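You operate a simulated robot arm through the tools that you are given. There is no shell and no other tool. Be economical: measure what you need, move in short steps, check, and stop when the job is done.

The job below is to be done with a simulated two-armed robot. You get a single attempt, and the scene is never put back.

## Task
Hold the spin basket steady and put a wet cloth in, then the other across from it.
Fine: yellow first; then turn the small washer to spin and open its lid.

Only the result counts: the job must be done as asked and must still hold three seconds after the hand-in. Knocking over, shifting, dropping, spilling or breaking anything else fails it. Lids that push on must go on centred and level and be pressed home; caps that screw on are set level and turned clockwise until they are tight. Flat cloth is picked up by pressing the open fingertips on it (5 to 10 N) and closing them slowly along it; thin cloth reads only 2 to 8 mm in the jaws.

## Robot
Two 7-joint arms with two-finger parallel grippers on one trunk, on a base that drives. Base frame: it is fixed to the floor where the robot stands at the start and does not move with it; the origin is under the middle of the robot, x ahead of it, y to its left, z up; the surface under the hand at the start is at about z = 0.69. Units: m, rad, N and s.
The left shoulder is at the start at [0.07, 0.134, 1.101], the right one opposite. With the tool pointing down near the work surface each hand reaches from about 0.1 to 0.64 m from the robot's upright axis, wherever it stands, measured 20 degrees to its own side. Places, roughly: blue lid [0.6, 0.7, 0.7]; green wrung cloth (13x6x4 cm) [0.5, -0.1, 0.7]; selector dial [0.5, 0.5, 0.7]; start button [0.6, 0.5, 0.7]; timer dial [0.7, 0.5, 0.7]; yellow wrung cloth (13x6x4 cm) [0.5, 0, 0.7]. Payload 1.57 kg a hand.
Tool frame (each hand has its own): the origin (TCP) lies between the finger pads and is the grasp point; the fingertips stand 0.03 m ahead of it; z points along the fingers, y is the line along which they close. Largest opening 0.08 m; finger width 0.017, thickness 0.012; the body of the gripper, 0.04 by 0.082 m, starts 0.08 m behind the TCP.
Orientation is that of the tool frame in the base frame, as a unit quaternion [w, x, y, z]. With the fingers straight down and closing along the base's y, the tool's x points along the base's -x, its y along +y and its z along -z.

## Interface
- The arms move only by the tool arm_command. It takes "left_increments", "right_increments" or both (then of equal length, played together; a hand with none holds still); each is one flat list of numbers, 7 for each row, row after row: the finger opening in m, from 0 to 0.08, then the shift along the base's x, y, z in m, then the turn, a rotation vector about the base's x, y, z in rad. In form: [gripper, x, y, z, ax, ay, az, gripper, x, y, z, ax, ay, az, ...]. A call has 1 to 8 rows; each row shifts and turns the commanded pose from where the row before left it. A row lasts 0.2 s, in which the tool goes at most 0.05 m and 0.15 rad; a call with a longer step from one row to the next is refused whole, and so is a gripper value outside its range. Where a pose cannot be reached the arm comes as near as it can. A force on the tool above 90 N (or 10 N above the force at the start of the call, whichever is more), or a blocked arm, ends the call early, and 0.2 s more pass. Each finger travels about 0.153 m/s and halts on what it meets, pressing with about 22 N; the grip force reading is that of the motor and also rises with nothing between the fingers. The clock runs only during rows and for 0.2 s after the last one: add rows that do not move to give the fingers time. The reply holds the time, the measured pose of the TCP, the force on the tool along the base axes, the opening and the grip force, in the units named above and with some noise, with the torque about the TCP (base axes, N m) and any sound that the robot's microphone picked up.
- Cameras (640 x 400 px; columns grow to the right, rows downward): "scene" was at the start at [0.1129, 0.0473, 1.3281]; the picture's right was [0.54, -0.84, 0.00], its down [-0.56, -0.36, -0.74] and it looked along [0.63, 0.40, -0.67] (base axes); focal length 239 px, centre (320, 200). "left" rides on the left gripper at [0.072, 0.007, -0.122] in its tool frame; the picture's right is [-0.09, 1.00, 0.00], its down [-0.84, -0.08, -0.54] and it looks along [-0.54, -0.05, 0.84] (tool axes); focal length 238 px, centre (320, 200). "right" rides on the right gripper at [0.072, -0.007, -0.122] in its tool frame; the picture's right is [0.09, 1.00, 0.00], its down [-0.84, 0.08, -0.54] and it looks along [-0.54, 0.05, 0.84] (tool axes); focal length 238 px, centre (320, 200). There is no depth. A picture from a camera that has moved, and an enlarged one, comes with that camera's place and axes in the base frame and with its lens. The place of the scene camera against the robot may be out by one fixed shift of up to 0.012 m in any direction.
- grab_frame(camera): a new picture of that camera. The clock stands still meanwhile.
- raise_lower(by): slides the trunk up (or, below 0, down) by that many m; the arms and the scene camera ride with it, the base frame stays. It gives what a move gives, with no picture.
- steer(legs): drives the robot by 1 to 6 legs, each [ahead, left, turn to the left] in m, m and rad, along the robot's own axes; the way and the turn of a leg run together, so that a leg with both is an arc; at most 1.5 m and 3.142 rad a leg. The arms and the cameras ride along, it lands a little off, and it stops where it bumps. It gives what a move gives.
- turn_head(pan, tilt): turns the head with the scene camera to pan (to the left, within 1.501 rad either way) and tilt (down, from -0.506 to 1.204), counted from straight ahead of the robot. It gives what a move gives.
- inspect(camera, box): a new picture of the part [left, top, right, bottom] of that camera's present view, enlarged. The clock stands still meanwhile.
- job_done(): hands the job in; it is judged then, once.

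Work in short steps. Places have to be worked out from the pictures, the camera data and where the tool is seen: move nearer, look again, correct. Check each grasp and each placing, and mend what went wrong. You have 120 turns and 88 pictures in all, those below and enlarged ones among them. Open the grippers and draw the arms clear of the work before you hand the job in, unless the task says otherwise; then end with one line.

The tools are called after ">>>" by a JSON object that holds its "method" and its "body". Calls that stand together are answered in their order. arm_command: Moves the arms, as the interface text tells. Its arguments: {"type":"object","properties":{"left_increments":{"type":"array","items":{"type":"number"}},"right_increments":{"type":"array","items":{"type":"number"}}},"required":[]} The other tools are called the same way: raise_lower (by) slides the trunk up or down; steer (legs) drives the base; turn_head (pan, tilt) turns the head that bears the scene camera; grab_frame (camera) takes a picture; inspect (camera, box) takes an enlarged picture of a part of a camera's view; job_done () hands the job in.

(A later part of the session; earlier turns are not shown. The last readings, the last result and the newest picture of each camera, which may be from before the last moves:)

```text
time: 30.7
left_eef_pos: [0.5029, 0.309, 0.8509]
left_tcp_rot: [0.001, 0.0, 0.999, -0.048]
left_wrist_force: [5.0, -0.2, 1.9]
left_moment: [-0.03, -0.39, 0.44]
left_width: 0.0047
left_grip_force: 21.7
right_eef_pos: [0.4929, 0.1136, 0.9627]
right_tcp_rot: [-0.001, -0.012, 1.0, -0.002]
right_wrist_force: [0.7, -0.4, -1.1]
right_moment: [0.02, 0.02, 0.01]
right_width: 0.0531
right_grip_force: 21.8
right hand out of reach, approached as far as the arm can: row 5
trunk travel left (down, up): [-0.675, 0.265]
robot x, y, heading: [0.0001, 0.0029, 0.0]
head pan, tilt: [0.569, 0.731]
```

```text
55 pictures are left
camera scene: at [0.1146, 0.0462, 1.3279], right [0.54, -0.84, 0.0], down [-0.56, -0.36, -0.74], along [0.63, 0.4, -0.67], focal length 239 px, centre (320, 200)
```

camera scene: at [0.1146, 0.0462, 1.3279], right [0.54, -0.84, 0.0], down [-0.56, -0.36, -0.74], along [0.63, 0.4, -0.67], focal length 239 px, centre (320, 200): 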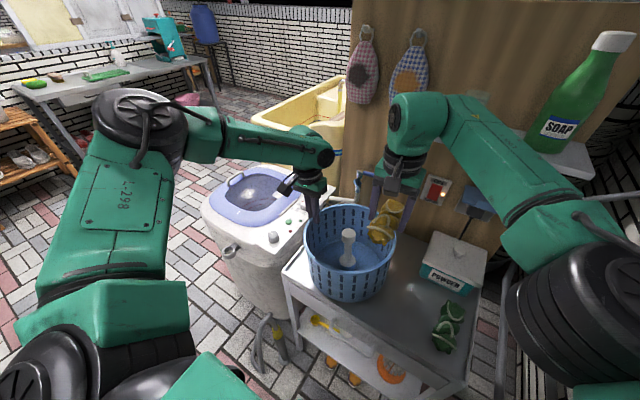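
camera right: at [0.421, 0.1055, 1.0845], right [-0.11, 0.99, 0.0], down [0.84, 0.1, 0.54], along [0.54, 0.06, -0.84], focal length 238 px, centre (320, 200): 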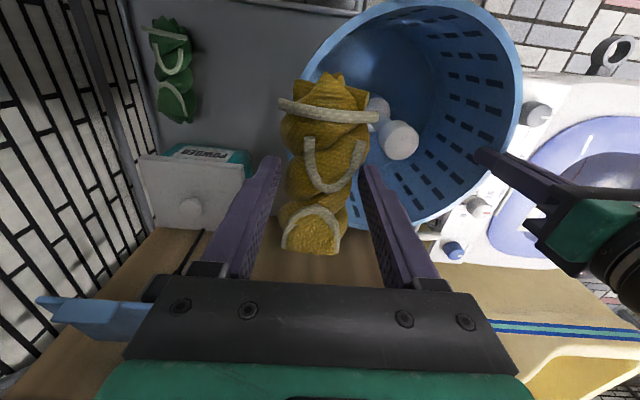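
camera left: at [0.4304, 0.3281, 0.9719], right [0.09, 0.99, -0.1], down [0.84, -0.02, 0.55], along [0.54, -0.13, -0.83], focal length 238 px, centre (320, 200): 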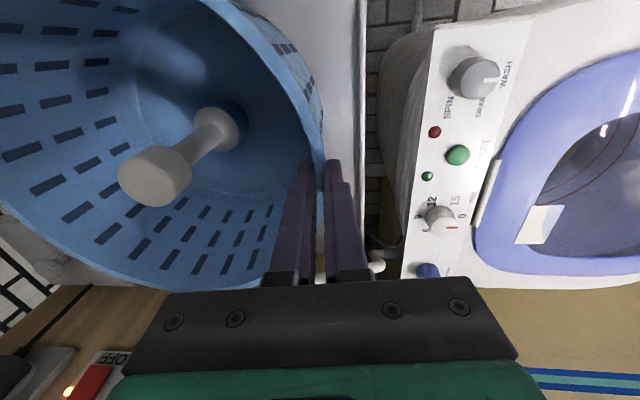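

The true limit is reach (~0.49 m from each shoulder). Moving the base forward-left would solve it, so I look at the floor and the cart's clearance to the robot first.

>>> {"method": "turn_head", "body": {"pan": 0.4, "tilt": 1.2}}

>>> {"method": "grab_frame", "body": {"camera": "scene"}}

```text
time: 31.6
left_eef_pos: [0.5033, 0.3102, 0.8514]
left_tcp_rot: [0.001, 0.0, 0.999, -0.049]
left_wrist_force: [5.4, 1.2, 2.6]
left_moment: [-0.04, -0.29, 0.45]
left_width: 0.0046
left_grip_force: 21.8
right_eef_pos: [0.4929, 0.1141, 0.9623]
right_tcp_rot: [-0.002, -0.011, 1.0, -0.001]
right_wrist_force: [0.1, -0.7, -0.9]
right_moment: [0.0, 0.02, 0.02]
right_width: 0.0531
right_grip_force: 22.0
trunk travel left (down, up): [-0.675, 0.265]
robot x, y, heading: [-0.0019, 0.001, -0.0]
head pan, tilt: [0.4, 1.201]
```

```text
54 pictures are left
camera scene: at [0.0951, 0.0241, 1.2948], right [0.39, -0.92, 0.0], down [-0.86, -0.36, -0.36], along [0.33, 0.14, -0.93], focal length 239 px, centre (320, 200)
```

scene: 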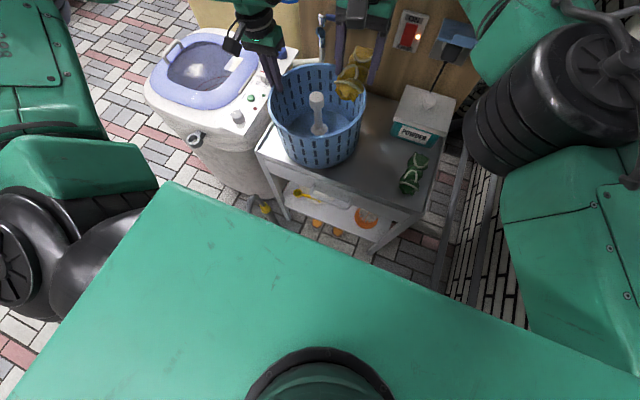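

I look down to the robot's side to gauge the base footprint before deciding how far forward I can drive.

>>> {"method": "turn_head", "body": {"pan": 1.2, "tilt": 1.2}}

>>> {"method": "grab_frame", "body": {"camera": "scene"}}

```text
time: 32.8
left_eef_pos: [0.5026, 0.3089, 0.8511]
left_tcp_rot: [0.0, 0.0, 0.999, -0.049]
left_wrist_force: [5.1, 1.3, 2.5]
left_moment: [-0.1, -0.24, 0.39]
left_width: 0.0043
left_grip_force: 21.8
right_eef_pos: [0.494, 0.1134, 0.9618]
right_tcp_rot: [0.0, -0.011, 1.0, -0.001]
right_wrist_force: [-0.3, 0.2, -1.9]
right_moment: [-0.03, -0.03, -0.02]
right_width: 0.0529
right_grip_force: 21.8
trunk travel left (down, up): [-0.675, 0.265]
robot x, y, heading: [0.0007, -0.0002, -0.001]
head pan, tilt: [1.201, 1.201]
```

```text
53 pictures are left
camera scene: at [0.0638, 0.0544, 1.2947], right [0.93, -0.36, 0.0], down [-0.34, -0.87, -0.36], along [0.13, 0.34, -0.93], focal length 239 px, centre (320, 200)
```

scene: 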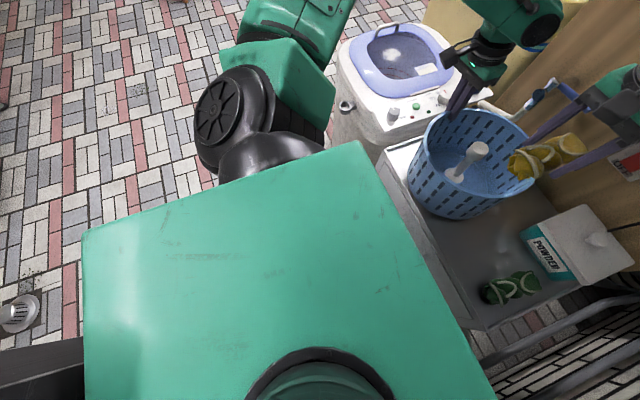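

Base is hidden under the torso, so I avoid driving forward; a leftward shift of 0.15 m plus a 0.3 rad left turn puts everything in reach. First I release the basket and raise/retract both hands.

>>> {"method": "arm_command", "body": {"left_increments": [0.01, 0, 0, 0, 0, 0, 0, 0.02, 0, 0, 0, 0, 0, 0, 0.04, 0, 0, 0, 0, 0, 0, 0.04, 0, 0, 0.02, 0, 0, 0, 0.04, 0, 0.002, 0.045, 0, 0, 0, 0.04, 0, 0.002, 0.045, 0, 0, 0, 0.04, -0.02, 0, 0.04, 0, 0, 0, 0.04, -0.04, 0, 0.01, 0, 0, 0], "right_increments": [0.02, -0.01, -0.02, 0.01, 0, 0, 0, 0.02, -0.01, -0.02, 0.01, 0, 0, 0, 0.02, -0.01, -0.02, 0.01, 0, 0, 0, 0.02, -0.01, -0.02, 0.02, 0, 0, 0, 0.02, -0.01, -0.02, 0.02, 0, 0, 0, 0.02, -0.01, 0, 0, 0, 0, 0, 0.02, -0.01, 0, 0, 0, 0, 0, 0.02, 0, 0, 0, 0, 0, 0]}}

>>> {"method": "turn_head", "body": {"pan": 0.569, "tilt": 0.731}}

>>> {"method": "grab_frame", "body": {"camera": "scene"}}

```text
time: 34.6
left_eef_pos: [0.4393, 0.3149, 1.0144]
left_tcp_rot: [0.002, 0.0, 0.999, -0.049]
left_wrist_force: [-0.4, -0.1, -0.1]
left_moment: [-0.02, -0.03, 0.0]
left_width: 0.0401
left_grip_force: 0.0
right_eef_pos: [0.4197, 0.0146, 1.0342]
right_tcp_rot: [0.0, -0.001, 1.0, 0.0]
right_wrist_force: [0.2, -0.1, -0.9]
right_moment: [0.01, -0.04, 0.01]
right_width: 0.0529
right_grip_force: 22.4
trunk travel left (down, up): [-0.675, 0.265]
robot x, y, heading: [0.004, 0.0023, 0.003]
head pan, tilt: [1.201, 1.201]
```

```text
time: 35.6
left_eef_pos: [0.4404, 0.3144, 1.0131]
left_tcp_rot: [0.001, 0.0, 0.999, -0.049]
left_wrist_force: [0.1, -0.2, 0.9]
left_moment: [0.0, 0.03, 0.02]
left_width: 0.0399
left_grip_force: 0.0
right_eef_pos: [0.4221, 0.0146, 1.0337]
right_tcp_rot: [0.0, -0.001, 1.0, 0.0]
right_wrist_force: [-0.5, 0.6, -1.4]
right_moment: [-0.01, 0.0, 0.0]
right_width: 0.0531
right_grip_force: 22.5
trunk travel left (down, up): [-0.675, 0.265]
robot x, y, heading: [-0.0027, -0.0019, -0.004]
head pan, tilt: [0.569, 0.731]
```

```text
52 pictures are left
camera scene: at [0.1128, 0.0474, 1.3281], right [0.54, -0.84, 0.0], down [-0.56, -0.36, -0.74], along [0.63, 0.4, -0.67], focal length 239 px, centre (320, 200)
```

scene: 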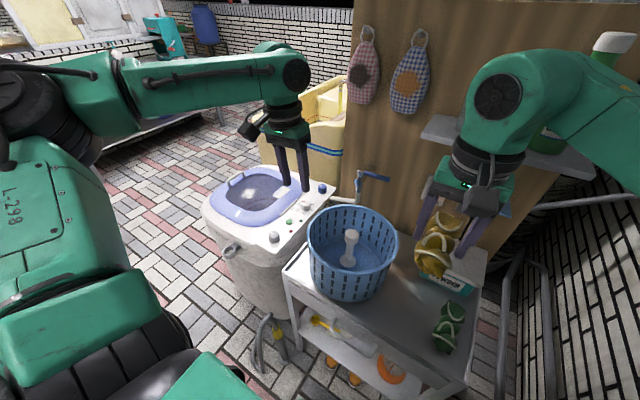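

All clear and basket upright. Driving left 0.15 m with a 0.3 rad left turn.

>>> {"method": "steer", "body": {"legs": [[0, 0.15, 0.3]]}}

>>> {"method": "grab_frame", "body": {"camera": "scene"}}

```text
time: 37.0
left_eef_pos: [0.3019, 0.5802, 1.0137]
left_tcp_rot: [0.009, -0.154, 0.987, -0.047]
left_wrist_force: [-0.5, 0.0, -0.2]
left_moment: [0.03, -0.01, -0.01]
left_width: 0.0398
left_grip_force: 0.1
right_eef_pos: [0.3766, 0.2884, 1.0335]
right_tcp_rot: [0.001, -0.154, 0.988, 0.0]
right_wrist_force: [-1.1, -0.8, -1.2]
right_moment: [-0.02, 0.04, 0.03]
right_width: 0.0527
right_grip_force: 22.0
trunk travel left (down, up): [-0.675, 0.265]
robot x, y, heading: [-0.0201, 0.1483, 0.307]
head pan, tilt: [0.569, 0.731]
```

```text
51 pictures are left
camera scene: at [0.0714, 0.2279, 1.3282], right [0.77, -0.64, 0.0], down [-0.43, -0.51, -0.74], along [0.47, 0.57, -0.67], focal length 239 px, centre (320, 200)
```

scene: 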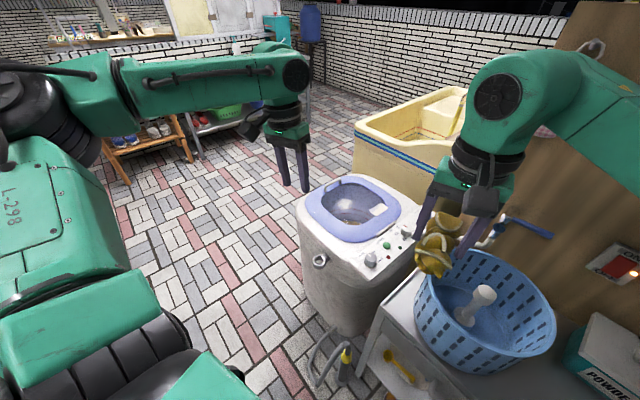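

Landed as planned. Lower the trunk 0.1 m for better reach, and turn the head toward the basket.

>>> {"method": "raise_lower", "body": {"by": -0.1}}

>>> {"method": "turn_head", "body": {"pan": 0.0, "tilt": 0.85}}

>>> {"method": "grab_frame", "body": {"camera": "scene"}}

>>> {"method": "grab_frame", "body": {"camera": "right"}}

```text
time: 38.3
left_eef_pos: [0.3022, 0.5811, 0.9124]
left_tcp_rot: [0.008, -0.154, 0.987, -0.048]
left_wrist_force: [-0.1, -0.3, 0.1]
left_moment: [-0.01, 0.04, -0.01]
left_width: 0.04
left_grip_force: 0.0
right_eef_pos: [0.3761, 0.2904, 0.9325]
right_tcp_rot: [0.0, -0.154, 0.988, -0.001]
right_wrist_force: [1.0, 0.0, -1.8]
right_moment: [0.01, 0.0, 0.04]
right_width: 0.0528
right_grip_force: 21.7
trunk travel left (down, up): [-0.575, 0.365]
robot x, y, heading: [-0.0224, 0.1484, 0.31]
head pan, tilt: [0.569, 0.731]
```

```text
time: 39.3
left_eef_pos: [0.3013, 0.5815, 0.913]
left_tcp_rot: [0.009, -0.154, 0.987, -0.048]
left_wrist_force: [0.0, 0.0, 0.2]
left_moment: [0.02, -0.01, 0.05]
left_width: 0.0399
left_grip_force: 0.1
right_eef_pos: [0.3757, 0.291, 0.933]
right_tcp_rot: [0.0, -0.153, 0.988, -0.001]
right_wrist_force: [0.0, -0.4, -2.2]
right_moment: [0.01, 0.01, -0.02]
right_width: 0.0531
right_grip_force: 22.0
trunk travel left (down, up): [-0.575, 0.365]
robot x, y, heading: [-0.0234, 0.1485, 0.31]
head pan, tilt: [0.0, 0.85]
```

```text
50 pictures are left
camera scene: at [0.0917, 0.1893, 1.2185], right [0.3, -0.95, 0.0], down [-0.72, -0.23, -0.66], along [0.63, 0.2, -0.75], focal length 239 px, centre (320, 200)
```

scene: 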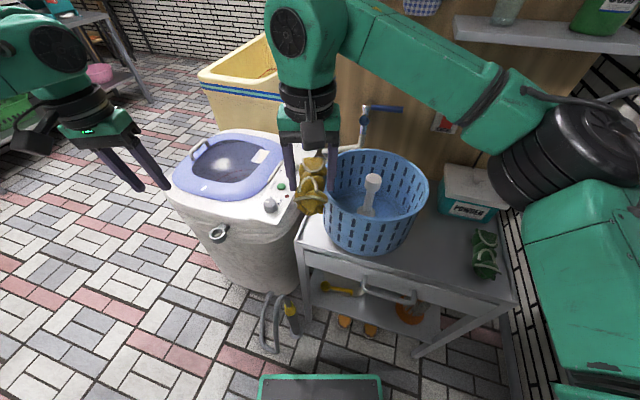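

```text
49 pictures are left
camera right: at [0.3087, 0.2634, 1.0557], right [-0.39, 0.92, 0.0], down [0.77, 0.33, 0.54], along [0.5, 0.21, -0.84], focal length 238 px, centre (320, 200)
```

right: 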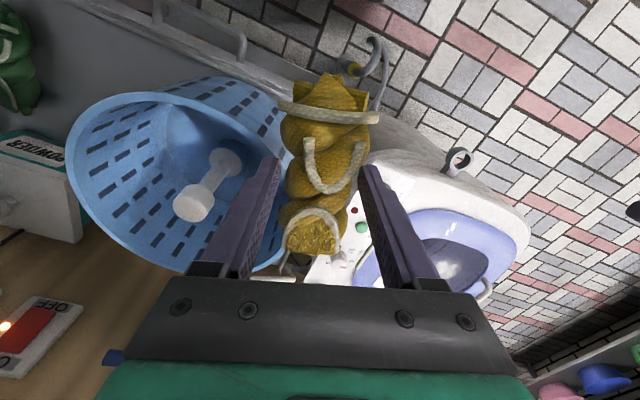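

The base's front edge is visible at about x≈0.17, leaving ~0.15 m before the cart handle, so a small 0.06 m forward drive is safe. Right cloth stays ~4 cm above the rim height.

>>> {"method": "steer", "body": {"legs": [[0.06, 0, 0]]}}

```text
time: 40.3
left_eef_pos: [0.3592, 0.5998, 0.9125]
left_tcp_rot: [0.008, -0.154, 0.987, -0.047]
left_wrist_force: [1.3, 0.0, 0.1]
left_moment: [-0.01, 0.02, -0.01]
left_width: 0.0401
left_grip_force: 0.1
right_eef_pos: [0.4329, 0.3091, 0.9335]
right_tcp_rot: [0.001, -0.154, 0.988, -0.001]
right_wrist_force: [0.6, 0.5, -2.0]
right_moment: [-0.05, 0.02, 0.02]
right_width: 0.0529
right_grip_force: 21.7
trunk travel left (down, up): [-0.575, 0.365]
robot x, y, heading: [0.0357, 0.165, 0.308]
head pan, tilt: [0.0, 0.85]
```

Robot now at (0.036, 0.165). Moving the right hand above yellow's spot (0.556, 0.176) and turning it to yaw 70°.

>>> {"method": "arm_command", "body": {"right_increments": [0.02, 0.017, -0.019, 0.012, 0, 0, 0.131, 0.02, 0.017, -0.019, 0.012, 0, 0, 0.131, 0.02, 0.017, -0.019, 0.012, 0, 0, 0.131, 0.02, 0.018, -0.019, 0, 0, 0, 0.131, 0.02, 0.018, -0.019, 0, 0, 0, 0.131, 0.02, 0.018, -0.019, 0, 0, 0, 0.131, 0.02, 0.018, -0.019, 0, 0, 0, 0.128, 0.02, 0, 0, 0, 0, 0, 0]}}

>>> {"method": "grab_frame", "body": {"camera": "right"}}

>>> {"method": "grab_frame", "body": {"camera": "scene"}}

```text
time: 42.1
left_eef_pos: [0.3594, 0.5998, 0.9135]
left_tcp_rot: [0.008, -0.154, 0.987, -0.048]
left_wrist_force: [0.4, -0.6, 0.4]
left_moment: [-0.04, -0.01, 0.0]
left_width: 0.0398
left_grip_force: 0.0
right_eef_pos: [0.4318, 0.1978, 0.9489]
right_tcp_rot: [0.001, -0.575, 0.818, -0.001]
right_wrist_force: [0.8, 0.6, -2.2]
right_moment: [-0.04, 0.02, 0.0]
right_width: 0.053
right_grip_force: 21.8
right hand out of reach, approached as far as the arm can: row 5, 6, 7
trunk travel left (down, up): [-0.575, 0.365]
robot x, y, heading: [0.0351, 0.1644, 0.307]
head pan, tilt: [0.0, 0.85]
```

```text
48 pictures are left
camera right: at [0.4122, 0.1283, 1.0716], right [-0.97, 0.25, 0.0], down [0.21, 0.81, 0.54], along [0.14, 0.52, -0.84], focal length 238 px, centre (320, 200)
```

right: 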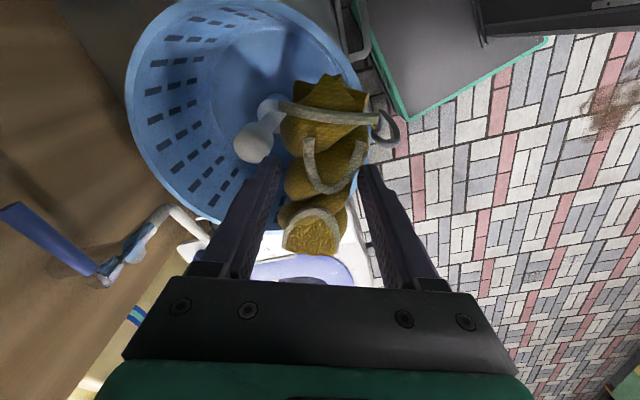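

```text
47 pictures are left
camera scene: at [0.1501, 0.2079, 1.2184], right [0.3, -0.95, 0.0], down [-0.72, -0.23, -0.66], along [0.63, 0.2, -0.75], focal length 239 px, centre (320, 200)
```

scene: 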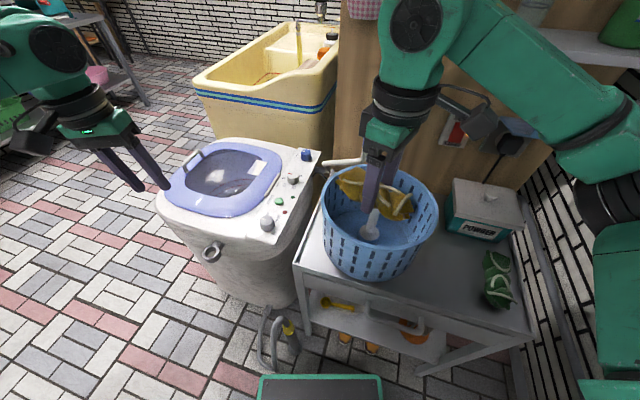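

The right wrist's yaw limits it strongly, but yaw ≈0 in the robot frame (0.308 in base) reaches well. So: yellow goes at basket angle −72°, (0.516, 0.138); left holds the 108° rim at (0.463, 0.304). Returning the right hand's yaw and moving above the spot.

>>> {"method": "arm_command", "body": {"right_increments": [0.02, 0, -0.01, 0.01, 0, 0, -0.131, 0.02, 0.014, -0.01, 0, 0, 0, -0.131, 0.02, 0.014, -0.01, 0, 0, 0, -0.131, 0.02, 0.014, -0.01, 0, 0, 0, -0.131, 0.02, 0.014, -0.01, 0, 0, 0, -0.131, 0.02, 0.014, -0.01, 0, 0, 0, -0.131, 0.02, 0.014, 0, 0, 0, 0, -0.131, 0.02, 0, 0, 0, 0, 0, 0], "left_increments": [0.05, 0.0, -0.04, 0, 0, 0, 0, 0.05, 0.012, -0.04, 0, 0, 0, 0, 0.05, 0.015, -0.04, 0, 0, 0, 0, 0.05, 0.015, -0.04, 0, 0, 0, 0, 0.05, 0.015, -0.03, 0, 0, 0, 0, 0.05, 0.015, -0.03, 0, 0, 0, 0, 0.05, 0.016, -0.03, 0, 0, 0, 0, 0.05, 0.015, -0.03, 0, 0, 0, 0]}}

>>> {"method": "grab_frame", "body": {"camera": "left"}}

>>> {"method": "grab_frame", "body": {"camera": "right"}}

```text
time: 43.9
left_eef_pos: [0.4402, 0.343, 0.9094]
left_tcp_rot: [0.009, -0.154, 0.987, -0.048]
left_wrist_force: [0.5, -0.9, 0.4]
left_moment: [0.01, -0.07, 0.0]
left_width: 0.0501
left_grip_force: 0.1
left hand out of reach, approached as far as the arm can: row 8
right_eef_pos: [0.5147, 0.1365, 0.9599]
right_tcp_rot: [0.001, -0.152, 0.988, -0.001]
right_wrist_force: [-0.1, -0.3, -2.1]
right_moment: [0.01, 0.0, -0.01]
right_width: 0.0528
right_grip_force: 21.8
trunk travel left (down, up): [-0.575, 0.365]
robot x, y, heading: [0.0359, 0.1643, 0.303]
head pan, tilt: [0.0, 0.85]
```

```text
46 pictures are left
camera left: at [0.3659, 0.3397, 1.0296], right [-0.21, 0.97, -0.1], down [0.8, 0.23, 0.55], along [0.56, 0.04, -0.83], focal length 238 px, centre (320, 200)
```

left: 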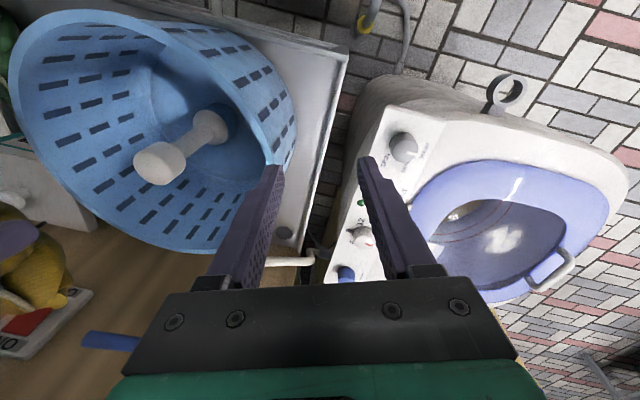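

```text
45 pictures are left
camera right: at [0.4481, 0.1092, 1.0819], right [-0.39, 0.92, 0.0], down [0.77, 0.33, 0.54], along [0.5, 0.21, -0.84], focal length 238 px, centre (320, 200)
```

right: 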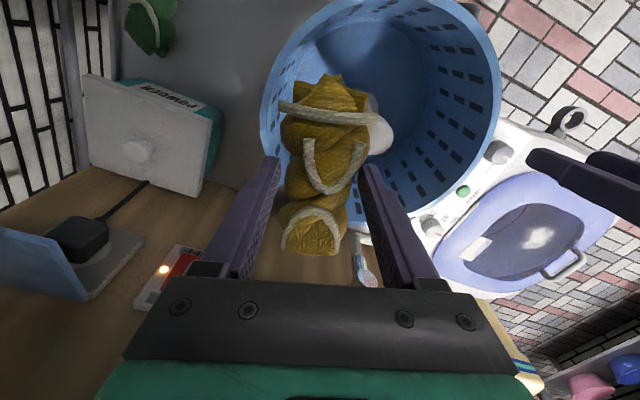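

Right is well placed. Left fell slightly short; I retry the last bit to see whether it's a real limit.

>>> {"method": "arm_command", "body": {"left_increments": [0.05, 0.005, -0.01, 0, 0, 0, 0, 0.05, 0.005, -0.01, 0, 0, 0, 0, 0.05, 0.005, -0.01, 0, 0, 0, 0, 0.05, 0.005, -0.007, 0, 0, 0, 0, 0.05, 0, 0, 0, 0, 0, 0]}}

```text
time: 45.1
left_eef_pos: [0.4316, 0.3312, 0.9069]
left_tcp_rot: [0.009, -0.154, 0.987, -0.049]
left_wrist_force: [0.3, 0.5, -0.1]
left_moment: [0.01, -0.01, 0.02]
left_width: 0.05
left_grip_force: 0.1
left hand out of reach, approached as far as the arm can: row 1, 2, 3, 4
right_eef_pos: [0.515, 0.1359, 0.9574]
right_tcp_rot: [0.001, -0.153, 0.988, -0.001]
right_wrist_force: [-0.2, 1.1, -1.9]
right_moment: [-0.02, 0.05, 0.03]
right_width: 0.0527
right_grip_force: 22.0
trunk travel left (down, up): [-0.575, 0.365]
robot x, y, heading: [0.0379, 0.1634, 0.309]
head pan, tilt: [0.0, 0.85]
```

The left's limit is real at this stance. The original heading and trunk height served best (right was only 2 cm short), so I'll return to heading 0, a bit forward and left. First retract hands and raise the trunk.

>>> {"method": "arm_command", "body": {"left_increments": [0.05, -0.01, 0.03, 0.02, 0, 0, 0, 0.05, -0.01, 0.03, 0.01, 0, 0, 0, 0.05, 0, 0.03, 0.01, 0, 0, 0, 0.05, 0, 0, 0, 0, 0, 0], "right_increments": [0.02, -0.03, -0.01, 0.02, 0, 0, 0, 0.02, -0.03, -0.01, 0, 0, 0, 0, 0.02, -0.03, -0.01, 0, 0, 0, 0, 0.02, 0, 0, 0, 0, 0, 0]}}

>>> {"method": "raise_lower", "body": {"by": 0.1}}

>>> {"method": "steer", "body": {"legs": [[-0.007, -0.127, 0], [0, 0, -0.309]]}}

>>> {"method": "grab_frame", "body": {"camera": "scene"}}

```text
time: 46.1
left_eef_pos: [0.4114, 0.4226, 0.946]
left_tcp_rot: [0.009, -0.154, 0.987, -0.049]
left_wrist_force: [-0.2, 0.3, 0.7]
left_moment: [-0.01, 0.0, 0.0]
left_width: 0.0498
left_grip_force: 0.0
right_eef_pos: [0.4272, 0.1058, 0.9764]
right_tcp_rot: [-0.001, -0.152, 0.988, -0.002]
right_wrist_force: [0.3, -0.6, -2.4]
right_moment: [-0.03, 0.05, 0.03]
right_width: 0.053
right_grip_force: 21.6
trunk travel left (down, up): [-0.575, 0.365]
robot x, y, heading: [0.0365, 0.1661, 0.306]
head pan, tilt: [0.0, 0.85]
```

```text
time: 47.4
left_eef_pos: [0.4114, 0.4221, 1.0463]
left_tcp_rot: [0.009, -0.153, 0.987, -0.047]
left_wrist_force: [-1.1, -0.4, 0.4]
left_moment: [-0.02, -0.03, -0.02]
left_width: 0.0499
left_grip_force: 0.1
right_eef_pos: [0.4276, 0.1056, 1.0777]
right_tcp_rot: [0.0, -0.153, 0.988, -0.001]
right_wrist_force: [-0.2, 0.5, -1.9]
right_moment: [0.0, 0.01, 0.01]
right_width: 0.0527
right_grip_force: 22.1
trunk travel left (down, up): [-0.675, 0.265]
robot x, y, heading: [0.0333, 0.169, 0.306]
head pan, tilt: [0.0, 0.85]
```

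```text
time: 49.6
left_eef_pos: [0.5025, 0.1744, 1.0464]
left_tcp_rot: [0.001, -0.002, 0.999, -0.049]
left_wrist_force: [-0.4, -0.8, -0.1]
left_moment: [-0.01, -0.01, -0.01]
left_width: 0.0499
left_grip_force: 0.1
right_eef_pos: [0.4232, -0.1322, 1.0774]
right_tcp_rot: [0.001, -0.003, 1.0, -0.001]
right_wrist_force: [-0.2, -0.1, -2.0]
right_moment: [0.0, -0.02, 0.0]
right_width: 0.0528
right_grip_force: 22.2
trunk travel left (down, up): [-0.675, 0.265]
robot x, y, heading: [0.07, 0.0423, 0.006]
head pan, tilt: [0.0, 0.85]
```

```text
44 pictures are left
camera scene: at [0.1881, 0.0463, 1.3185], right [0.01, -1.0, 0.0], down [-0.75, -0.01, -0.66], along [0.66, 0.0, -0.75], focal length 239 px, centre (320, 200)
```

scene: 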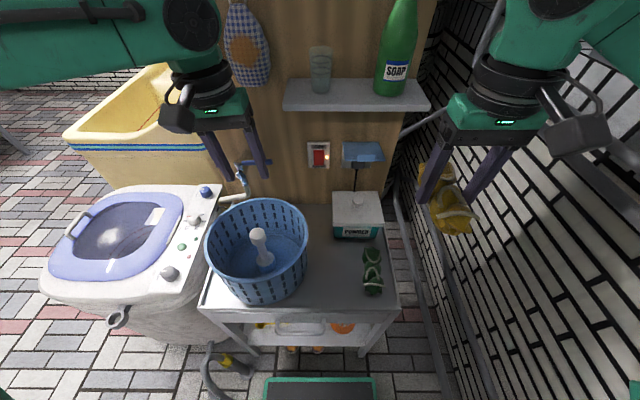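

Stance is (0.07, 0.042, heading 0). Now left goes over the +y rim.

>>> {"method": "arm_command", "body": {"left_increments": [0.05, 0, 0.04, 0, 0, 0, 0, 0.05, 0, 0.04, 0, 0, 0, 0, 0.05, -0.002, 0.04, 0, 0, 0, 0, 0.05, -0.002, 0.018, -0.02, 0, 0, 0, 0.05, 0, 0, -0.045, 0, 0, 0, 0.05, 0, 0, -0.045, 0, 0, 0, 0.05, 0, 0, 0, 0, 0, 0]}}

>>> {"method": "grab_frame", "body": {"camera": "left"}}

```text
time: 51.2
left_eef_pos: [0.4997, 0.3097, 0.937]
left_tcp_rot: [0.0, -0.002, 0.999, -0.05]
left_wrist_force: [-0.2, -0.2, -0.4]
left_moment: [0.01, -0.01, 0.0]
left_width: 0.0501
left_grip_force: 0.0
right_eef_pos: [0.4235, -0.1321, 1.0787]
right_tcp_rot: [-0.001, -0.002, 1.0, -0.001]
right_wrist_force: [0.2, 0.7, -2.5]
right_moment: [0.04, 0.02, 0.03]
right_width: 0.0526
right_grip_force: 22.0
trunk travel left (down, up): [-0.675, 0.265]
robot x, y, heading: [0.0678, 0.0456, 0.007]
head pan, tilt: [0.0, 0.85]
```

```text
43 pictures are left
camera left: at [0.4276, 0.3283, 1.0564], right [0.09, 0.99, -0.1], down [0.84, -0.02, 0.55], along [0.54, -0.13, -0.83], focal length 238 px, centre (320, 200)
```

left: 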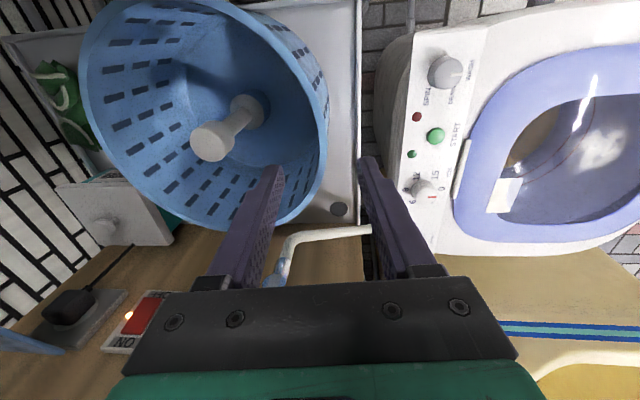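

Alignment matches the previous good grip; lowering and closing.

>>> {"method": "arm_command", "body": {"left_increments": [0.05, 0, 0, -0.035, 0, 0, 0, 0.05, 0, 0, -0.035, 0, 0, 0, 0.04, 0, 0, -0.015, 0, 0, 0, 0.025, 0, 0, 0, 0, 0, 0, 0.015, 0, 0, 0, 0, 0, 0, 0.009, 0, 0, 0, 0, 0, 0, 0.005, 0, 0, 0, 0, 0, 0, 0.0, 0, 0, 0, 0, 0, 0]}}

>>> {"method": "grab_frame", "body": {"camera": "left"}}

```text
time: 53.0
left_eef_pos: [0.5005, 0.3114, 0.8535]
left_tcp_rot: [0.001, -0.003, 0.999, -0.049]
left_wrist_force: [3.8, -0.8, -0.4]
left_moment: [0.01, -0.5, 0.4]
left_width: 0.0035
left_grip_force: 22.1
right_eef_pos: [0.4249, -0.1317, 1.077]
right_tcp_rot: [-0.002, -0.001, 1.0, -0.001]
right_wrist_force: [-0.1, 0.1, -1.6]
right_moment: [-0.01, 0.03, -0.01]
right_width: 0.0528
right_grip_force: 21.3
trunk travel left (down, up): [-0.675, 0.265]
robot x, y, heading: [0.0638, 0.0464, 0.006]
head pan, tilt: [0.0, 0.85]
```

```text
42 pictures are left
camera left: at [0.4274, 0.3288, 0.9723], right [0.09, 0.99, -0.1], down [0.84, -0.02, 0.55], along [0.54, -0.13, -0.83], focal length 238 px, centre (320, 200)
```

left: 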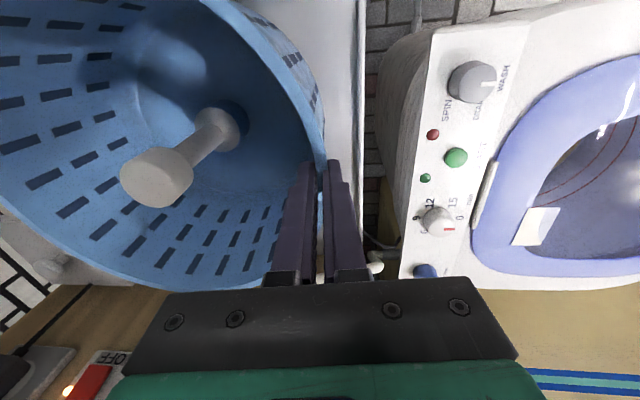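

Basket held, flat, centre ≈ (0.494, 0.195). Carrying yellow to above (0.494, 0.131).

>>> {"method": "arm_command", "body": {"right_increments": [0.02, 0.01, 0.0375, -0.012, 0, 0, 0, 0.02, 0.01, 0.0375, -0.012, 0, 0, 0, 0.02, 0.01, 0.0375, -0.012, 0, 0, 0, 0.02, 0.01, 0.0375, -0.016, 0, 0, 0, 0.02, 0.01, 0.0375, -0.016, 0, 0, 0, 0.02, 0.01, 0.0375, -0.016, 0, 0, 0, 0.02, 0.009, 0.0375, -0.016, 0, 0, 0, 0.02, 0, 0, 0, 0, 0, 0]}}

>>> {"method": "grab_frame", "body": {"camera": "right"}}

```text
time: 54.9
left_eef_pos: [0.4993, 0.3099, 0.8528]
left_tcp_rot: [0.002, -0.003, 0.999, -0.048]
left_wrist_force: [7.6, 2.5, 5.4]
left_moment: [-0.01, -0.34, 0.36]
left_width: 0.0034
left_grip_force: 22.1
right_eef_pos: [0.4916, 0.1303, 0.9776]
right_tcp_rot: [-0.001, -0.001, 1.0, -0.001]
right_wrist_force: [0.3, -0.3, -1.6]
right_moment: [0.04, -0.02, 0.02]
right_width: 0.0527
right_grip_force: 21.5
trunk travel left (down, up): [-0.675, 0.265]
robot x, y, heading: [0.068, 0.0433, 0.002]
head pan, tilt: [0.0, 0.85]
```

```text
41 pictures are left
camera right: at [0.4202, 0.1244, 1.0991], right [-0.1, 1.0, 0.0], down [0.84, 0.08, 0.54], along [0.54, 0.05, -0.84], focal length 238 px, centre (320, 200)
```

right: 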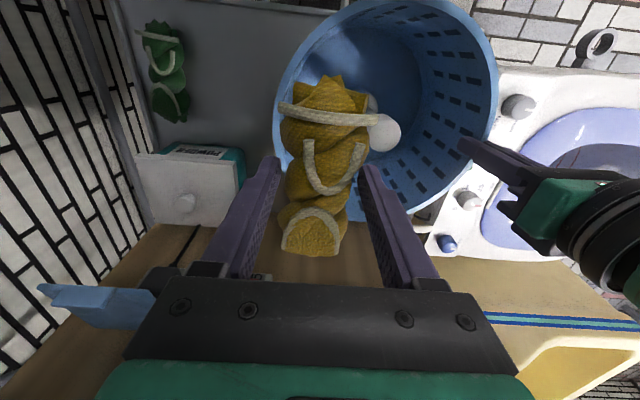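

Position is good; nudging y by +5 mm and lowering into the basket between spindle and wall, watching forces.

>>> {"method": "arm_command", "body": {"right_increments": [0.02, 0.002, 0.005, -0.04, 0, 0, 0, 0.02, 0, 0, -0.04, 0, 0, 0, 0.02, 0, 0, -0.04, 0, 0, 0, 0.02, 0, 0, -0.03, 0, 0, 0, 0.02, 0, 0, -0.02, 0, 0, 0, 0.02, 0, 0, -0.015, 0, 0, 0, 0.02, 0, 0, 0, 0, 0, 0]}}

>>> {"method": "grab_frame", "body": {"camera": "right"}}

>>> {"method": "grab_frame", "body": {"camera": "left"}}

```text
time: 56.5
left_eef_pos: [0.4984, 0.3112, 0.8522]
left_tcp_rot: [0.001, -0.003, 0.999, -0.049]
left_wrist_force: [7.4, 3.1, 7.2]
left_moment: [-0.09, -0.29, 0.42]
left_width: 0.0035
left_grip_force: 22.4
right_eef_pos: [0.4937, 0.1347, 0.791]
right_tcp_rot: [-0.001, -0.002, 1.0, -0.001]
right_wrist_force: [-0.2, -0.5, -1.0]
right_moment: [0.01, 0.0, 0.01]
right_width: 0.0528
right_grip_force: 21.7
trunk travel left (down, up): [-0.675, 0.265]
robot x, y, heading: [0.0695, 0.0433, 0.003]
head pan, tilt: [0.0, 0.85]
```

```text
40 pictures are left
camera right: at [0.422, 0.1295, 0.9142], right [-0.1, 1.0, 0.0], down [0.84, 0.08, 0.54], along [0.54, 0.05, -0.84], focal length 238 px, centre (320, 200)
```

right: 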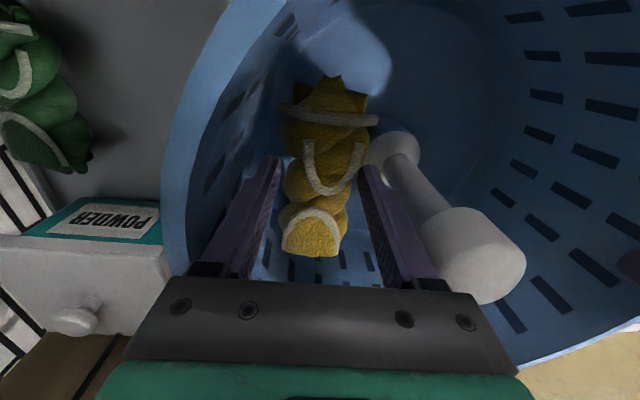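

```text
39 pictures are left
camera left: at [0.4271, 0.3293, 0.972], right [0.09, 0.99, -0.1], down [0.84, -0.02, 0.55], along [0.54, -0.13, -0.83], focal length 238 px, centre (320, 200)
```

left: 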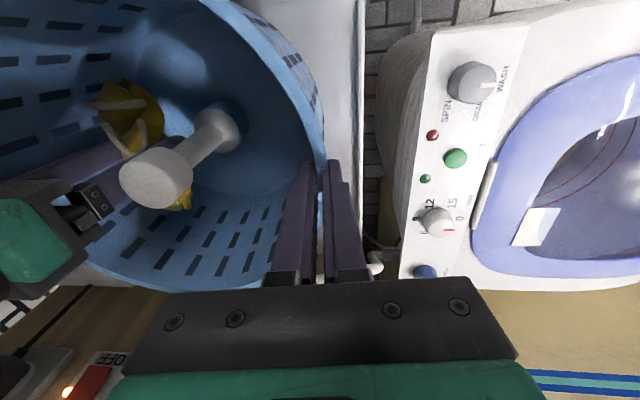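

Clearances are good. Lowering ~22 mm more, then opening just enough to release.

>>> {"method": "arm_command", "body": {"right_increments": [0.02, 0, -0.001, -0.012, 0, 0, 0, 0.02, 0, 0, -0.01, 0, 0, 0, 0.02, 0, 0, 0, 0, 0, 0, 0.055, 0, 0, 0, 0, 0, 0, 0.06, 0, 0, 0, 0, 0, 0, 0.065, 0, 0, 0, 0, 0, 0, 0.065, 0, 0, 0, 0, 0, 0]}}

>>> {"method": "grab_frame", "body": {"camera": "right"}}

```text
time: 58.0
left_eef_pos: [0.4993, 0.3112, 0.8524]
left_tcp_rot: [0.001, -0.003, 0.999, -0.049]
left_wrist_force: [5.6, 3.5, 6.0]
left_moment: [0.26, 0.11, 0.33]
left_width: 0.0038
left_grip_force: 22.1
right_eef_pos: [0.4949, 0.1334, 0.7699]
right_tcp_rot: [-0.001, -0.002, 1.0, -0.001]
right_wrist_force: [-0.9, -2.2, -0.6]
right_moment: [-0.24, 0.04, 0.03]
right_width: 0.0585
right_grip_force: 0.0
trunk travel left (down, up): [-0.675, 0.265]
robot x, y, heading: [0.0674, 0.0399, 0.007]
head pan, tilt: [0.0, 0.85]
```

```text
38 pictures are left
camera right: at [0.4222, 0.1279, 0.893], right [-0.1, 1.0, 0.0], down [0.84, 0.08, 0.54], along [0.54, 0.05, -0.84], focal length 238 px, centre (320, 200)
```

right: 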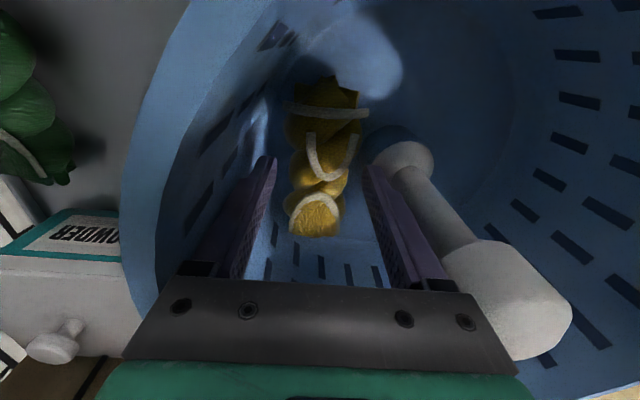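

Yellow is released and lies in the bottom on the −y side. Narrowing fingers slightly and lifting straight out.

>>> {"method": "arm_command", "body": {"right_increments": [0.057, 0, 0.001, 0.02, 0, 0, 0, 0.057, 0, 0, 0.035, 0, 0, 0, 0.057, 0, 0, 0.04, 0, 0, 0, 0.06, 0, 0, 0.04, 0, 0, 0, 0.06, 0, -0.02, 0.04, 0, 0, 0, 0.06, 0, -0.045, 0.02, 0, 0, 0, 0.07, 0, -0.045, 0, 0, 0, 0, 0.07, 0, -0.045, 0, 0, 0, 0]}}

>>> {"method": "grab_frame", "body": {"camera": "scene"}}

>>> {"method": "inspect", "body": {"camera": "left", "box": [0, 0, 340, 300]}}

```text
time: 59.9
left_eef_pos: [0.4994, 0.3086, 0.8529]
left_tcp_rot: [0.001, -0.002, 0.999, -0.047]
left_wrist_force: [4.9, 0.8, 0.2]
left_moment: [0.22, -0.23, 0.4]
left_width: 0.0036
left_grip_force: 22.4
right_eef_pos: [0.4964, -0.0219, 0.966]
right_tcp_rot: [-0.002, -0.003, 1.0, 0.0]
right_wrist_force: [-0.2, -0.3, 0.6]
right_moment: [0.02, -0.04, -0.03]
right_width: 0.0698
right_grip_force: 0.1
trunk travel left (down, up): [-0.675, 0.265]
robot x, y, heading: [0.0653, 0.0432, 0.003]
head pan, tilt: [0.0, 0.85]
```

```text
37 pictures are left
camera scene: at [0.1886, 0.0435, 1.3184], right [0.01, -1.0, 0.0], down [-0.75, 0.0, -0.66], along [0.66, 0.01, -0.75], focal length 239 px, centre (320, 200)
```

scene: 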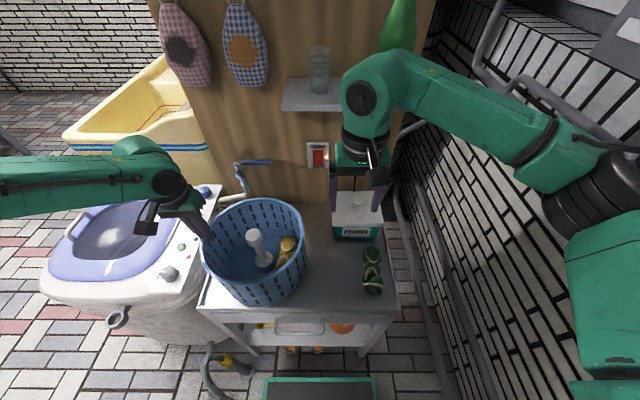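

```text
1.33 times, centred on (170, 150) of left
camera zoom: at [0.4266, 0.3276, 0.9727], right [0.09, 0.99, -0.09], down [0.84, -0.02, 0.55], along [0.54, -0.13, -0.83], focal length 318 px, centre (520, 267)
```

zoom: 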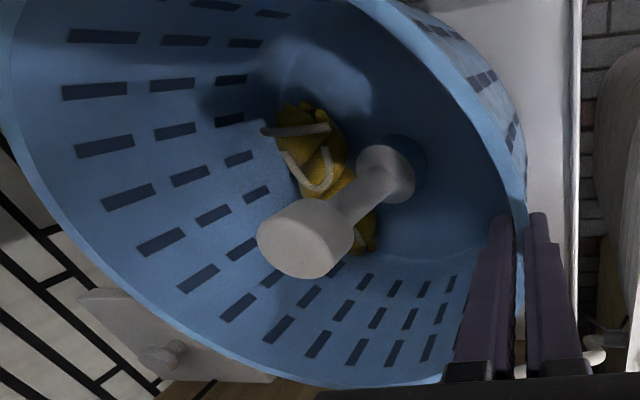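

Yellow lies neatly and the basket stays steady. While left keeps holding, the right picks up green to move it to a spot the left hand can reach. Going above green at (0.473, −0.092) and down partway.

>>> {"method": "arm_command", "body": {"right_increments": [0.076, -0.012, -0.035, 0, 0, 0, 0, 0.076, -0.011, -0.035, 0, 0, 0, 0, 0.076, 0, 0, -0.045, 0, 0, 0, 0.076, 0, 0, -0.045, 0, 0, 0, 0.076, 0, 0, -0.03, 0, 0, 0, 0.076, 0, 0, 0, 0, 0, 0]}}

>>> {"method": "grab_frame", "body": {"camera": "right"}}

```text
time: 61.2
left_eef_pos: [0.4992, 0.3104, 0.8523]
left_tcp_rot: [0.0, -0.002, 0.999, -0.049]
left_wrist_force: [3.3, -1.4, -0.3]
left_moment: [0.12, -0.14, 0.38]
left_width: 0.0039
left_grip_force: 22.0
right_eef_pos: [0.4715, -0.0894, 0.8466]
right_tcp_rot: [-0.001, -0.002, 1.0, -0.001]
right_wrist_force: [0.8, -0.6, -0.7]
right_moment: [0.0, -0.01, -0.04]
right_width: 0.0759
right_grip_force: 0.0
trunk travel left (down, up): [-0.675, 0.265]
robot x, y, heading: [0.0703, 0.0435, 0.005]
head pan, tilt: [0.0, 0.85]
```

```text
35 pictures are left
camera right: at [0.3999, -0.0954, 0.9685], right [-0.1, 1.0, 0.0], down [0.84, 0.08, 0.54], along [0.54, 0.05, -0.84], focal length 238 px, centre (320, 200)
```

right: 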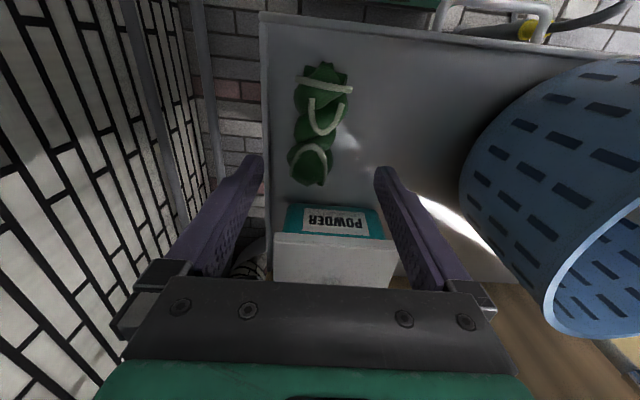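

Aligned; descending onto green and closing.

>>> {"method": "arm_command", "body": {"right_increments": [0.076, 0, -0.002, -0.045, 0, 0, 0, 0.076, 0, 0, -0.045, 0, 0, 0, 0.076, 0, 0, -0.022, 0, 0, 0, 0.076, 0, 0, 0, 0, 0, 0, 0.055, 0, 0, 0, 0, 0, 0, 0.04, 0, 0, 0, 0, 0, 0, 0.02, 0, 0, 0, 0, 0, 0, 0.02, 0, 0, 0, 0, 0, 0]}}

```text
time: 63.0
left_eef_pos: [0.4987, 0.3099, 0.8514]
left_tcp_rot: [0.001, -0.002, 0.999, -0.048]
left_wrist_force: [3.6, -0.7, -0.4]
left_moment: [0.04, -0.08, 0.4]
left_width: 0.004
left_grip_force: 22.2
right_eef_pos: [0.4712, -0.0928, 0.7365]
right_tcp_rot: [0.0, -0.002, 1.0, -0.001]
right_wrist_force: [-0.3, 0.9, -0.1]
right_moment: [0.0, 0.0, 0.0]
right_width: 0.0529
right_grip_force: 21.8
trunk travel left (down, up): [-0.675, 0.265]
robot x, y, heading: [0.0659, 0.0417, 0.008]
head pan, tilt: [0.0, 0.85]
```

Gripped (53 mm). Moving it low over the table to (0.45, 0.01), setting it down and lifting away.

>>> {"method": "arm_command", "body": {"right_increments": [0.02, 0, 0, 0.03, 0, 0, 0, 0.02, -0.005, 0.025, 0.015, 0, 0, 0, 0.02, -0.005, 0.026, 0, 0, 0, 0, 0.02, -0.005, 0.026, 0, 0, 0, 0, 0.02, -0.005, 0.026, 0, 0, 0, 0, 0.02, 0, 0, -0.025, 0, 0, 0, 0.02, 0, 0, -0.017, 0, 0, 0, 0.02, 0, 0, 0, 0, 0, 0]}}

>>> {"method": "arm_command", "body": {"right_increments": [0.06, 0, 0, -0.002, 0, 0, 0, 0.076, 0, 0, 0, 0, 0, 0, 0.076, 0, 0, 0, 0, 0, 0, 0.076, 0, 0, 0.03, 0, 0, 0, 0.076, 0, 0, 0.045, 0, 0, 0, 0.076, 0, 0, 0.045, 0, 0, 0, 0.076, -0.01, -0.03, 0.03, 0, 0, 0, 0.076, -0.02, -0.04, 0.02, 0, 0, 0]}}

>>> {"method": "grab_frame", "body": {"camera": "right"}}

```text
time: 64.8
left_eef_pos: [0.5003, 0.3119, 0.8526]
left_tcp_rot: [0.001, -0.003, 0.999, -0.048]
left_wrist_force: [3.3, -0.4, 0.1]
left_moment: [0.04, -0.06, 0.38]
left_width: 0.0033
left_grip_force: 22.0
right_eef_pos: [0.4524, 0.0118, 0.7367]
right_tcp_rot: [-0.001, -0.002, 1.0, -0.001]
right_wrist_force: [0.1, -0.3, -1.6]
right_moment: [0.0, 0.0, 0.0]
right_width: 0.0532
right_grip_force: 21.8
trunk travel left (down, up): [-0.675, 0.265]
robot x, y, heading: [0.0661, 0.043, 0.013]
head pan, tilt: [0.0, 0.85]
```

```text
time: 66.7
left_eef_pos: [0.499, 0.3093, 0.8539]
left_tcp_rot: [0.003, -0.002, 0.999, -0.048]
left_wrist_force: [3.0, -0.5, 0.8]
left_moment: [0.14, -0.2, 0.44]
left_width: 0.0036
left_grip_force: 22.0
right_eef_pos: [0.4191, -0.0576, 0.9056]
right_tcp_rot: [0.001, -0.002, 1.0, 0.0]
right_wrist_force: [-0.8, 0.5, 0.2]
right_moment: [0.01, -0.01, 0.02]
right_width: 0.076
right_grip_force: 0.0
trunk travel left (down, up): [-0.675, 0.265]
robot x, y, heading: [0.0643, 0.0411, 0.007]
head pan, tilt: [0.0, 0.85]
```

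```text
34 pictures are left
camera right: at [0.3472, -0.0637, 1.0285], right [-0.1, 1.0, 0.0], down [0.84, 0.08, 0.54], along [0.54, 0.05, -0.84], focal length 238 px, centre (320, 200)
```

right: 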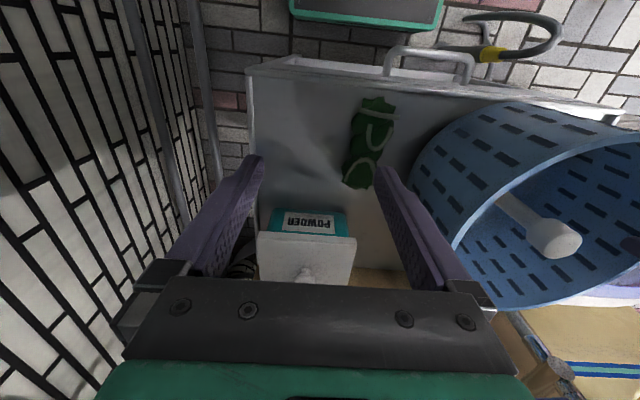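

Green sits at (0.457, 0.013) along x. Retracting the right hand, and releasing the rim gently with the left, then lifting.

>>> {"method": "arm_command", "body": {"left_increments": [0.005, 0, 0, 0, 0, 0, 0, 0.01, 0, 0, 0, 0, 0, 0, 0.02, 0, 0, 0, 0, 0, 0, 0.04, 0, 0, 0, 0, 0, 0, 0.04, 0, 0, 0.03, 0, 0, 0, 0.04, 0, 0, 0.045, 0, 0, 0, 0.06, 0, 0, 0.045, 0, 0, 0, 0.076, 0, 0, 0.03, 0.05, 0, 0], "right_increments": [0.076, -0.015, -0.02, 0.02, 0, 0, 0, 0.076, -0.02, -0.02, 0.02, 0, 0, 0, 0.076, -0.02, -0.02, 0.02, 0, 0, 0, 0.076, -0.02, -0.02, 0.02, 0, 0, 0, 0.076, -0.02, -0.02, 0.01, 0, 0, 0, 0.06, -0.02, -0.02, 0, 0, 0, 0, 0.05, -0.01, -0.02, 0, 0, 0, 0, 0.05, 0, 0, 0, 0, 0, 0]}}

>>> {"method": "grab_frame", "body": {"camera": "scene"}}

```text
time: 68.5
left_eef_pos: [0.4975, 0.312, 1.0017]
left_tcp_rot: [0.0, -0.003, 1.0, -0.023]
left_wrist_force: [0.5, -0.2, 0.9]
left_moment: [0.04, 0.02, 0.0]
left_width: 0.0759
left_grip_force: 0.0
right_eef_pos: [0.2971, -0.1992, 0.9934]
right_tcp_rot: [-0.001, -0.002, 1.0, 0.0]
right_wrist_force: [0.4, -0.6, -1.2]
right_moment: [-0.02, 0.01, 0.02]
right_width: 0.0501
right_grip_force: 0.1
trunk travel left (down, up): [-0.675, 0.265]
robot x, y, heading: [0.0678, 0.0432, 0.008]
head pan, tilt: [0.0, 0.85]
```

```text
33 pictures are left
camera scene: at [0.1887, 0.0448, 1.3184], right [0.01, -1.0, 0.0], down [-0.75, 0.0, -0.66], along [0.66, 0.0, -0.75], focal length 239 px, centre (320, 200)
```

scene: 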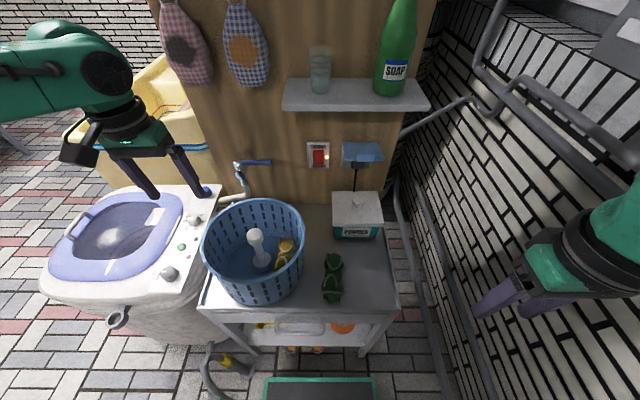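

Basket is steady with yellow inside. Left hand goes across, high, to above green.

>>> {"method": "arm_command", "body": {"left_increments": [0.076, -0.005, -0.0375, 0, 0.006, 0, 0, 0.076, -0.005, -0.0375, 0, 0.006, 0, 0, 0.076, -0.005, -0.0375, 0, 0.006, 0, 0, 0.076, -0.005, -0.0375, 0, 0.006, 0, 0, 0.076, -0.005, -0.0375, 0, 0.006, 0, 0, 0.076, -0.005, -0.0375, 0, 0.006, 0, 0, 0.076, -0.005, -0.0375, 0, 0.005, 0, 0, 0.076, -0.005, -0.0375, -0.01, 0.005, 0, 0]}}

>>> {"method": "grab_frame", "body": {"camera": "left"}}

```text
time: 70.2
left_eef_pos: [0.4391, 0.0755, 0.9907]
left_tcp_rot: [0.003, -0.003, 1.0, -0.002]
left_wrist_force: [0.2, 0.1, -0.5]
left_moment: [-0.01, -0.01, -0.02]
left_width: 0.0759
left_grip_force: 0.1
left hand out of reach, approached as far as the arm can: row 7, 8
right_eef_pos: [0.2957, -0.2002, 0.995]
right_tcp_rot: [-0.001, -0.002, 1.0, -0.001]
right_wrist_force: [0.7, 0.2, 0.5]
right_moment: [0.01, -0.03, 0.01]
right_width: 0.05
right_grip_force: 0.1
trunk travel left (down, up): [-0.675, 0.265]
robot x, y, heading: [0.069, 0.0428, 0.0]
head pan, tilt: [0.0, 0.85]
```

```text
32 pictures are left
camera left: at [0.3671, 0.0822, 1.1102], right [0.09, 1.0, 0.0], down [0.83, -0.07, 0.55], along [0.54, -0.05, -0.84], focal length 238 px, centre (320, 200)
```

left: 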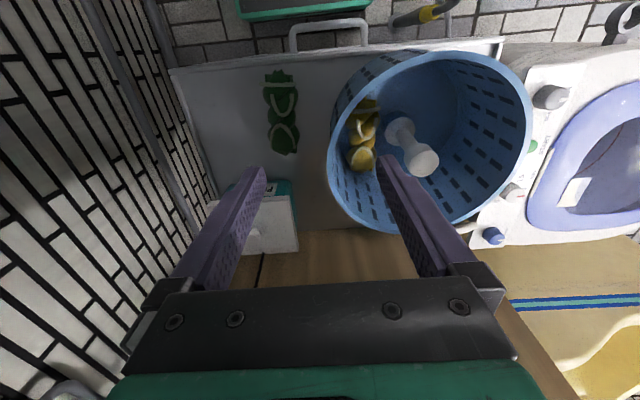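

The left can't reach that far inward, so I'll rotate the robot right by 0.4 rad in place, which brings green to the left arm's front (right elbow swings back away from the wall).

>>> {"method": "steer", "body": {"legs": [[0, 0, -0.4]]}}

>>> {"method": "grab_frame", "body": {"camera": "left"}}

```text
time: 71.8
left_eef_pos: [0.4228, -0.0715, 0.9879]
left_tcp_rot: [0.001, 0.195, 0.981, -0.002]
left_wrist_force: [0.1, -0.7, -0.5]
left_moment: [0.0, 0.0, 0.01]
left_width: 0.0758
left_grip_force: 0.0
right_eef_pos: [0.1846, -0.2682, 0.9944]
right_tcp_rot: [0.0, 0.197, 0.98, -0.001]
right_wrist_force: [-0.7, -0.6, -0.6]
right_moment: [0.06, -0.01, -0.03]
right_width: 0.0501
right_grip_force: 0.0
trunk travel left (down, up): [-0.675, 0.265]
robot x, y, heading: [0.0681, 0.0407, -0.394]
head pan, tilt: [0.0, 0.85]
```

```text
31 pictures are left
camera left: at [0.3594, -0.0375, 1.11], right [0.47, 0.88, 0.0], down [0.74, -0.39, 0.54], along [0.48, -0.26, -0.84], focal length 238 px, centre (320, 200)
```

left: 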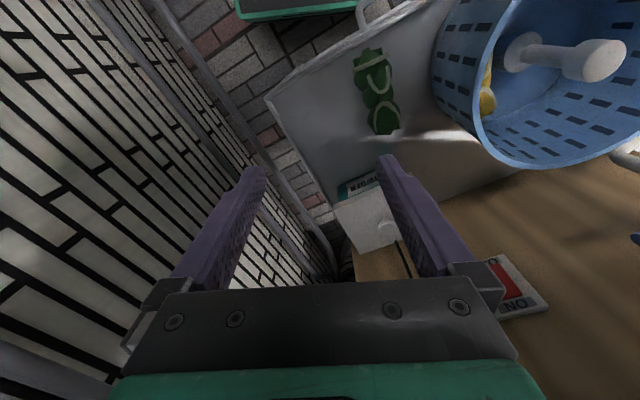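

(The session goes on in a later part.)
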